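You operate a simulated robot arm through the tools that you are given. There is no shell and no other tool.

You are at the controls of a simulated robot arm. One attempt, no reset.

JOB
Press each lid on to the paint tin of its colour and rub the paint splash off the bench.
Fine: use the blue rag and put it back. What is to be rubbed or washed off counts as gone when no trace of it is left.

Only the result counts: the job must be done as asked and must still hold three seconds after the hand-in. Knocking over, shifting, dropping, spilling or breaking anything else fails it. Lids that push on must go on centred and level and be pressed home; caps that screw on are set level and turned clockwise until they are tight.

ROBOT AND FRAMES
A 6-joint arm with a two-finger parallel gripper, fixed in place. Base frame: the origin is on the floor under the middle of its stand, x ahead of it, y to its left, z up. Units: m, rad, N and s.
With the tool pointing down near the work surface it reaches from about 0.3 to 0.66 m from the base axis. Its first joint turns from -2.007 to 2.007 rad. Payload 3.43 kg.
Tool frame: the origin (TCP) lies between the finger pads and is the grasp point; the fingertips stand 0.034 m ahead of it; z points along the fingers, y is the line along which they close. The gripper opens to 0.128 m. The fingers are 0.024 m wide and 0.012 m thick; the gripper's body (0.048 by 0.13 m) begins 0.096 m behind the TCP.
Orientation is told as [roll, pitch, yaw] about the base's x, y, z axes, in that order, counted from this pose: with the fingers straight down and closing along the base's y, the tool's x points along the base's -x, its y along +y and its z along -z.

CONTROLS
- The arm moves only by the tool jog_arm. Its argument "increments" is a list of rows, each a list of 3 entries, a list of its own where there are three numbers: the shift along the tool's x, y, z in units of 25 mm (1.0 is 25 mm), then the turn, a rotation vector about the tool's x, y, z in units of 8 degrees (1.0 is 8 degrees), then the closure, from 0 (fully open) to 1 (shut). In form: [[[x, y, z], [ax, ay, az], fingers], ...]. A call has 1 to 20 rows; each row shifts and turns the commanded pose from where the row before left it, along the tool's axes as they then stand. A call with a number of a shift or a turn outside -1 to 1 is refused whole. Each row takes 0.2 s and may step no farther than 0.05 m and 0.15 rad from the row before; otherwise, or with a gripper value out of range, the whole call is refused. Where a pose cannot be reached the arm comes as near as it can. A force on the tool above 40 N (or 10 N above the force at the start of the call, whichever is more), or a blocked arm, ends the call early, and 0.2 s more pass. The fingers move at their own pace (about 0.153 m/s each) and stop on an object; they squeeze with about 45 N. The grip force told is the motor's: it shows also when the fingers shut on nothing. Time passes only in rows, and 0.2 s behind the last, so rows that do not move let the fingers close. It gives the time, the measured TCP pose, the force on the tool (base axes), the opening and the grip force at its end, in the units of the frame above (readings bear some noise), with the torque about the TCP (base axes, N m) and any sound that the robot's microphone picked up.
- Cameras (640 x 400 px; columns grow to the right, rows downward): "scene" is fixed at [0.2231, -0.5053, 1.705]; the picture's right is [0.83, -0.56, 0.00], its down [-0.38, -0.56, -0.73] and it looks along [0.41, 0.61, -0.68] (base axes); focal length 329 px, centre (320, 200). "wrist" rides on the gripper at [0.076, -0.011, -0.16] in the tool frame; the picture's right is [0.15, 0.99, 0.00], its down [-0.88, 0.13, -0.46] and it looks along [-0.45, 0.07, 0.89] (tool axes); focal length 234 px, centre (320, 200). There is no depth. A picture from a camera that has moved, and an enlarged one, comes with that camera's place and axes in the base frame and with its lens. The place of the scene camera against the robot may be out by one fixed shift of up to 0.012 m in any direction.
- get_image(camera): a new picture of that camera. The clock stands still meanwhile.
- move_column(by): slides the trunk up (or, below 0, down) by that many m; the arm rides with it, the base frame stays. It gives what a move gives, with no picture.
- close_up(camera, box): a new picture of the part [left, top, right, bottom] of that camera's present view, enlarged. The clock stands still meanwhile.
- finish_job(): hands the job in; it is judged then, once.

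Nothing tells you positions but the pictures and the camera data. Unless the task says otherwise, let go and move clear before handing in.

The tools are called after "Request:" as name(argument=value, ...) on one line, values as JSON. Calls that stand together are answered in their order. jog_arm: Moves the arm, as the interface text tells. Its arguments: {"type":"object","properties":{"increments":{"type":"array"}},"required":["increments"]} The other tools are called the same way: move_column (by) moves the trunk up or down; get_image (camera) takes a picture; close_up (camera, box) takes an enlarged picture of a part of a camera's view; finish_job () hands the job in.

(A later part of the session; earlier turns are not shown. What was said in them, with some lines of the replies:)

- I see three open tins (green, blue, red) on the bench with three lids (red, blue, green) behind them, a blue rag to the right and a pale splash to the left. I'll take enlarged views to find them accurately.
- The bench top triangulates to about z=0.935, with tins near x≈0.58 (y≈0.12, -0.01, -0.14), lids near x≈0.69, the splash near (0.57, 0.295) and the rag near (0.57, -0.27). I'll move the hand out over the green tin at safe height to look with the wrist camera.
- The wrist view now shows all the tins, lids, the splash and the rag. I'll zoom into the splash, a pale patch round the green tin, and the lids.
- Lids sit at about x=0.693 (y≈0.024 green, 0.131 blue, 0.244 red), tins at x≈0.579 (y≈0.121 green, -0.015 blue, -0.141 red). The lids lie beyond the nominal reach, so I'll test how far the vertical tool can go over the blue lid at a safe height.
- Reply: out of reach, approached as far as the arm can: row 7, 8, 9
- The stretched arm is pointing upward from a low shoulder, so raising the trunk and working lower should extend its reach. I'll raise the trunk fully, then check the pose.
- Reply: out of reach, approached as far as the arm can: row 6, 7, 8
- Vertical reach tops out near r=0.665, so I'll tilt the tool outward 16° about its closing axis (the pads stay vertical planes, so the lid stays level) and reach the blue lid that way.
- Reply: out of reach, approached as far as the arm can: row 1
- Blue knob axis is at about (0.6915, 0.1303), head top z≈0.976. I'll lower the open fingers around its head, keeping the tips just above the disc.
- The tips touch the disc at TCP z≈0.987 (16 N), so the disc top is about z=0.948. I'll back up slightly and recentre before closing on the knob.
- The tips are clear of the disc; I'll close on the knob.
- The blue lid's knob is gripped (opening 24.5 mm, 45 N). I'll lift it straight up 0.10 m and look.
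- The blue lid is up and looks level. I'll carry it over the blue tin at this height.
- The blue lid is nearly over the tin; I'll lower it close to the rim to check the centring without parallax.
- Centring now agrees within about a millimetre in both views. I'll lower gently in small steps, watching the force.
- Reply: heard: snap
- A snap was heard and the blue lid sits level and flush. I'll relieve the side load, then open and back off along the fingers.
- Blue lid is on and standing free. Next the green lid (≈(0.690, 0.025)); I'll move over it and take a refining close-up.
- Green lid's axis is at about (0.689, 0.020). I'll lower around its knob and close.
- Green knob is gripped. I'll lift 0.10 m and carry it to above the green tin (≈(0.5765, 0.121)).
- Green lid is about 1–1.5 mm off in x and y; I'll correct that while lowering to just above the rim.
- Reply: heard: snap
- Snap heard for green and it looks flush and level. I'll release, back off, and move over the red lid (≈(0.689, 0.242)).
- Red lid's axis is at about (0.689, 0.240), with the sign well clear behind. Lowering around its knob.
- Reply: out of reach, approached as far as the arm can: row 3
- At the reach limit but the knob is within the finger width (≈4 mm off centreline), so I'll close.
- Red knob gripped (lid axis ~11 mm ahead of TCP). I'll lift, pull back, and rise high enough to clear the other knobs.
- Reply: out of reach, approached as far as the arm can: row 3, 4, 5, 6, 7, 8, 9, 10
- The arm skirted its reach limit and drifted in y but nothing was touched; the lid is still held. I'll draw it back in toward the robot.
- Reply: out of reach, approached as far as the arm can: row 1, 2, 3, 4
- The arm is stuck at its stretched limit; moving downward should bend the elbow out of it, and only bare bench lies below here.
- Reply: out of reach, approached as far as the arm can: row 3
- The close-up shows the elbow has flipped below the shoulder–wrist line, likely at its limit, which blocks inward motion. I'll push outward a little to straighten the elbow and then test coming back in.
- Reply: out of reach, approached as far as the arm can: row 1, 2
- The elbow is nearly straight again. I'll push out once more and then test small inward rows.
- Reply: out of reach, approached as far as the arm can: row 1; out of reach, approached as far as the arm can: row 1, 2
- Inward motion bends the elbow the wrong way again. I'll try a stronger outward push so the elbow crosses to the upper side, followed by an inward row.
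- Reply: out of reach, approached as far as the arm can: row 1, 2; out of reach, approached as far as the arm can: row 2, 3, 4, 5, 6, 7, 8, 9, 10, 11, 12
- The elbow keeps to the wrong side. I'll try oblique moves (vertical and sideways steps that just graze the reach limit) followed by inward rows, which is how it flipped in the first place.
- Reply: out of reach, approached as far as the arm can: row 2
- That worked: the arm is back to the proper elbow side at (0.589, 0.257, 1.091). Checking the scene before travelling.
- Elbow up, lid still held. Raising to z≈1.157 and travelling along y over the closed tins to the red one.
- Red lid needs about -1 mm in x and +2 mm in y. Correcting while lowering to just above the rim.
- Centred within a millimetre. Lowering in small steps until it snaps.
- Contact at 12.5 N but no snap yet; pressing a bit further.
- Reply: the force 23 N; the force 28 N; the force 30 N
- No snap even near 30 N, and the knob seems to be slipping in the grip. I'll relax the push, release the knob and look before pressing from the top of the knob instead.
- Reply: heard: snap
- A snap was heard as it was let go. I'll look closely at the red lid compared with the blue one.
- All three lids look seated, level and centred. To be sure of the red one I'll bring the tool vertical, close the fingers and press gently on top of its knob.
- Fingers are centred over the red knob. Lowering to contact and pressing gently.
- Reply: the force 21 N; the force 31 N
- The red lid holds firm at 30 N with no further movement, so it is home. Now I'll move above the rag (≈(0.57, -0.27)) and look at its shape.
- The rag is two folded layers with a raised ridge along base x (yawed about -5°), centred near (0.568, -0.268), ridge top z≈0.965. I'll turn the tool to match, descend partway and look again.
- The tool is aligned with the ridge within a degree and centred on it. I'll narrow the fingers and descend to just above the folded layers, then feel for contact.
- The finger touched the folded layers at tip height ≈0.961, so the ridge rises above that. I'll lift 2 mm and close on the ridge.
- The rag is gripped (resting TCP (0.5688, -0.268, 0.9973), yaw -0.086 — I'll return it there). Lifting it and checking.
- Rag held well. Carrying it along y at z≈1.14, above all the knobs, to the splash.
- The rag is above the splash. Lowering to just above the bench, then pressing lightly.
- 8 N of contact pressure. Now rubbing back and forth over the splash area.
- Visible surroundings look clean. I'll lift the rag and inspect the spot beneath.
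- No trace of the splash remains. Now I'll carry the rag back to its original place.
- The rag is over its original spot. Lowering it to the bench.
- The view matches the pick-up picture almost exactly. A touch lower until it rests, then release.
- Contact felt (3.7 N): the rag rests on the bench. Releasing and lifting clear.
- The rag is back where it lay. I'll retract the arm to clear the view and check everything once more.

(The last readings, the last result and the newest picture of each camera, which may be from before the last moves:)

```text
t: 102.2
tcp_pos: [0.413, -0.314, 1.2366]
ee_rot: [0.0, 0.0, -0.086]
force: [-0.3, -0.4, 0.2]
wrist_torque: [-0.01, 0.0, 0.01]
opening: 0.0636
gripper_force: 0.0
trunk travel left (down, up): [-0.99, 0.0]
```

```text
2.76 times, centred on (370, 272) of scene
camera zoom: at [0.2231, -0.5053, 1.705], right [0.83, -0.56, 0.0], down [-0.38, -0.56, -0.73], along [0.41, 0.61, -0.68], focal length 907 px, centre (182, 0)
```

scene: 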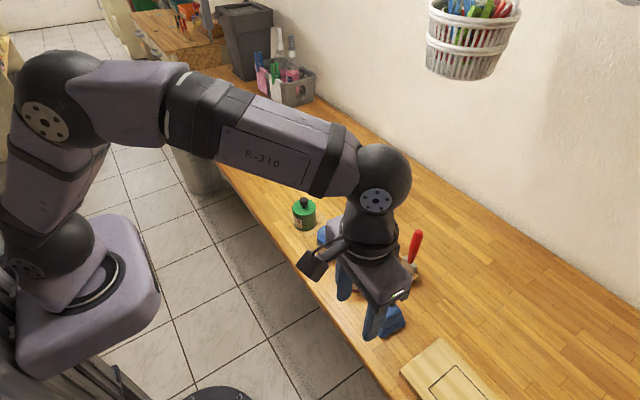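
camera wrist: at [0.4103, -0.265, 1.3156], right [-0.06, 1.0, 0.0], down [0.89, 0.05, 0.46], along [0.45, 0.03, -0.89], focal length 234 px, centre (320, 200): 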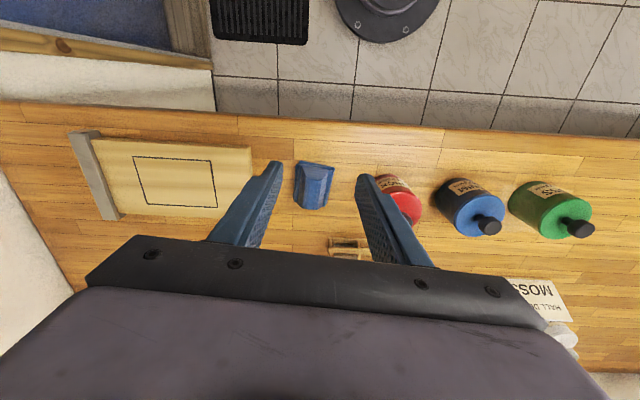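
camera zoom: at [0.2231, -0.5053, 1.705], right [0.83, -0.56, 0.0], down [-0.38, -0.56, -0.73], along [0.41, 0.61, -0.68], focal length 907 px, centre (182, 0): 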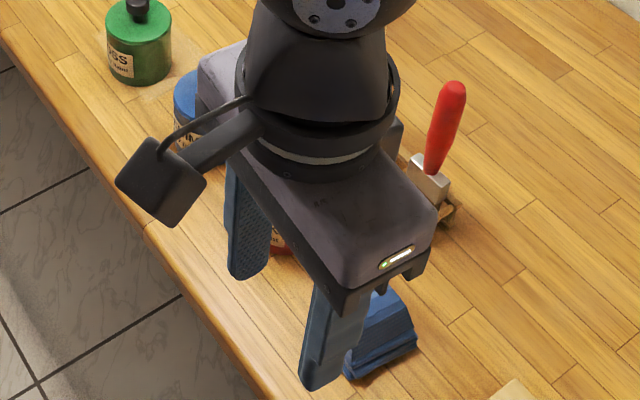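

The arm blocks the view from here, so I'll swing it back to about the start pose and inspect from there.

Request:
jog_arm(increments=[[[0.08, 0.95, 0], [0, 0, 0], 0.5], [[0.08, 0.95, 0], [0, 0, 0], 0.5], [[0.08, 0.95, 0], [0, 0, 0], 0.5], [[0.08, 0.95, 0], [0, 0, 0], 0.5], [[0.08, 0.95, 0], [0, 0, 0], 0.5], [[0.08, 0.95, 0], [0, 0, 0], 0.5], [[0.08, 0.95, 0], [0, 0, 0], 0.5], [[0.08, 0.95, 0], [0, 0, 0], 0.5], [[0.08, 0.95, 0], [0, 0, 0], 0.5], [[0.08, 0.95, 0], [0, 0, 0], 0.5], [[0.08, 0.95, 0], [0, 0, 0], 0.5], [[0.08, 0.95, 0], [0, 0, 0], 0.5], [[0.08, 0.95, 0], [0, 0, 0], 0.5], [[0.08, 0.95, 0], [0, 0, 0], 0.5], [[0.08, 0.95, 0], [0, 0, 0], 0.5], [[0.08, 0.95, 0], [0, 0, 0], 0.5], [[0.08, 0.95, 0], [0, 0, 0], 0.5], [[0.08, 0.95, 0], [0, 0, 0], 0.5], [[0.08, 0.95, 0], [0, 0, 0], 0.5], [[0, 0, 0], [0, 0, 0], 0.5]])

Request:
get_image(camera="scene")

Request:
close_up(camera="scene", box=[240, 150, 400, 250])

Request:
close_up(camera="scene", box=[290, 210, 450, 345])

Request:
get_image(camera="wrist")

```text
t: 106.4
tcp_pos: [0.4137, 0.1381, 1.2361]
ee_rot: [-0.001, 0.0, -0.088]
force: [0.3, 0.1, -1.0]
wrist_torque: [0.02, 0.01, 0.01]
opening: 0.064
gripper_force: 0.0
trunk travel left (down, up): [-0.99, 0.0]
```

```text
taken
```

scene: 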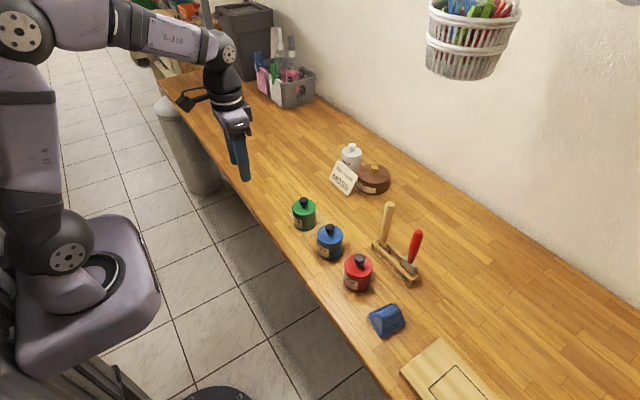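

```text
4.00 times, centred on (320, 200) of scene
camera zoom: at [0.2231, -0.5053, 1.705], right [0.83, -0.56, 0.0], down [-0.38, -0.56, -0.73], along [0.41, 0.61, -0.68], focal length 1316 px, centre (320, 200)
```

zoom: 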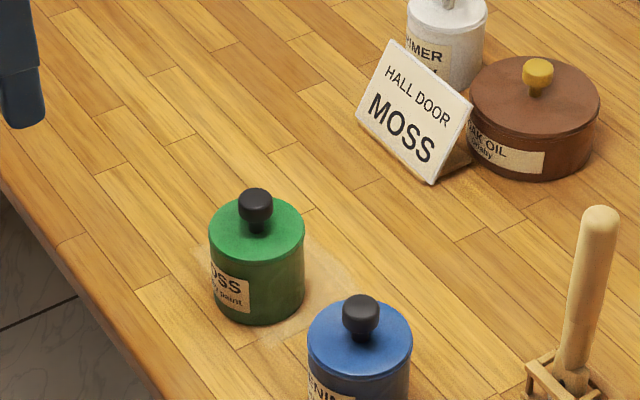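

```text
2.96 times, centred on (370, 278) of scene
camera zoom: at [0.2231, -0.5053, 1.705], right [0.83, -0.56, 0.0], down [-0.38, -0.56, -0.73], along [0.41, 0.61, -0.68], focal length 975 px, centre (172, -30)
```

zoom: 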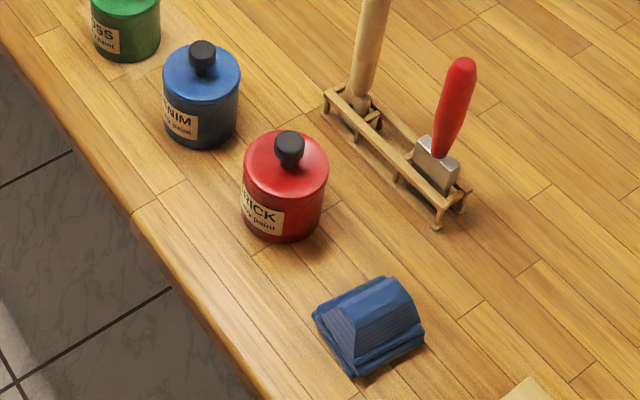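

```text
taken
camera wrist: at [0.3388, 0.1337, 1.3962], right [-0.06, 1.0, 0.0], down [0.89, 0.05, 0.46], along [0.46, 0.03, -0.89], focal length 234 px, centre (320, 200)
```

wrist: 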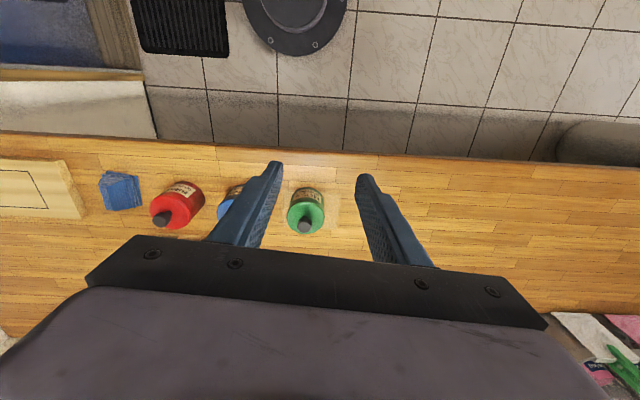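

I'm handing the job in now. All three tins have their own-colour lids on, level and centred, and each was heard to snap. There is no trace of the splash, the rag is back in its place, nothing else has moved, and the arm is clear.

Request:
finish_job()

```text
The job is handed in.
```

All three lids are on their own-colour tins, the paint splash is gone, and the blue rag is back where it started. I've handed the job in; no verdict has come back yet.

- **Lids:** each one snapped on and looked centred and level in the pictures. The red lid snapped only as I released it, so I pressed down on its knob with about 30 N. It didn't move any further.
- **Splash:** I rubbed over the whole area with the rag, and enlarged pictures afterwards showed no trace of it. A faint pale patch on the bench around the green tin was there from the start. I took it to be part of the wood, not paint, and left it.
- **Rag:** it's back at its pick-up spot within a couple of millimetres and at the same angle.
- **Arm:** while carrying the red lid, the arm reached its limit and got stuck for a few seconds. It drifted sideways, but the lid stayed in the grip and nothing was touched.

The other items on the bench look unmoved in the final pictures. The arm is clear, with the gripper empty.
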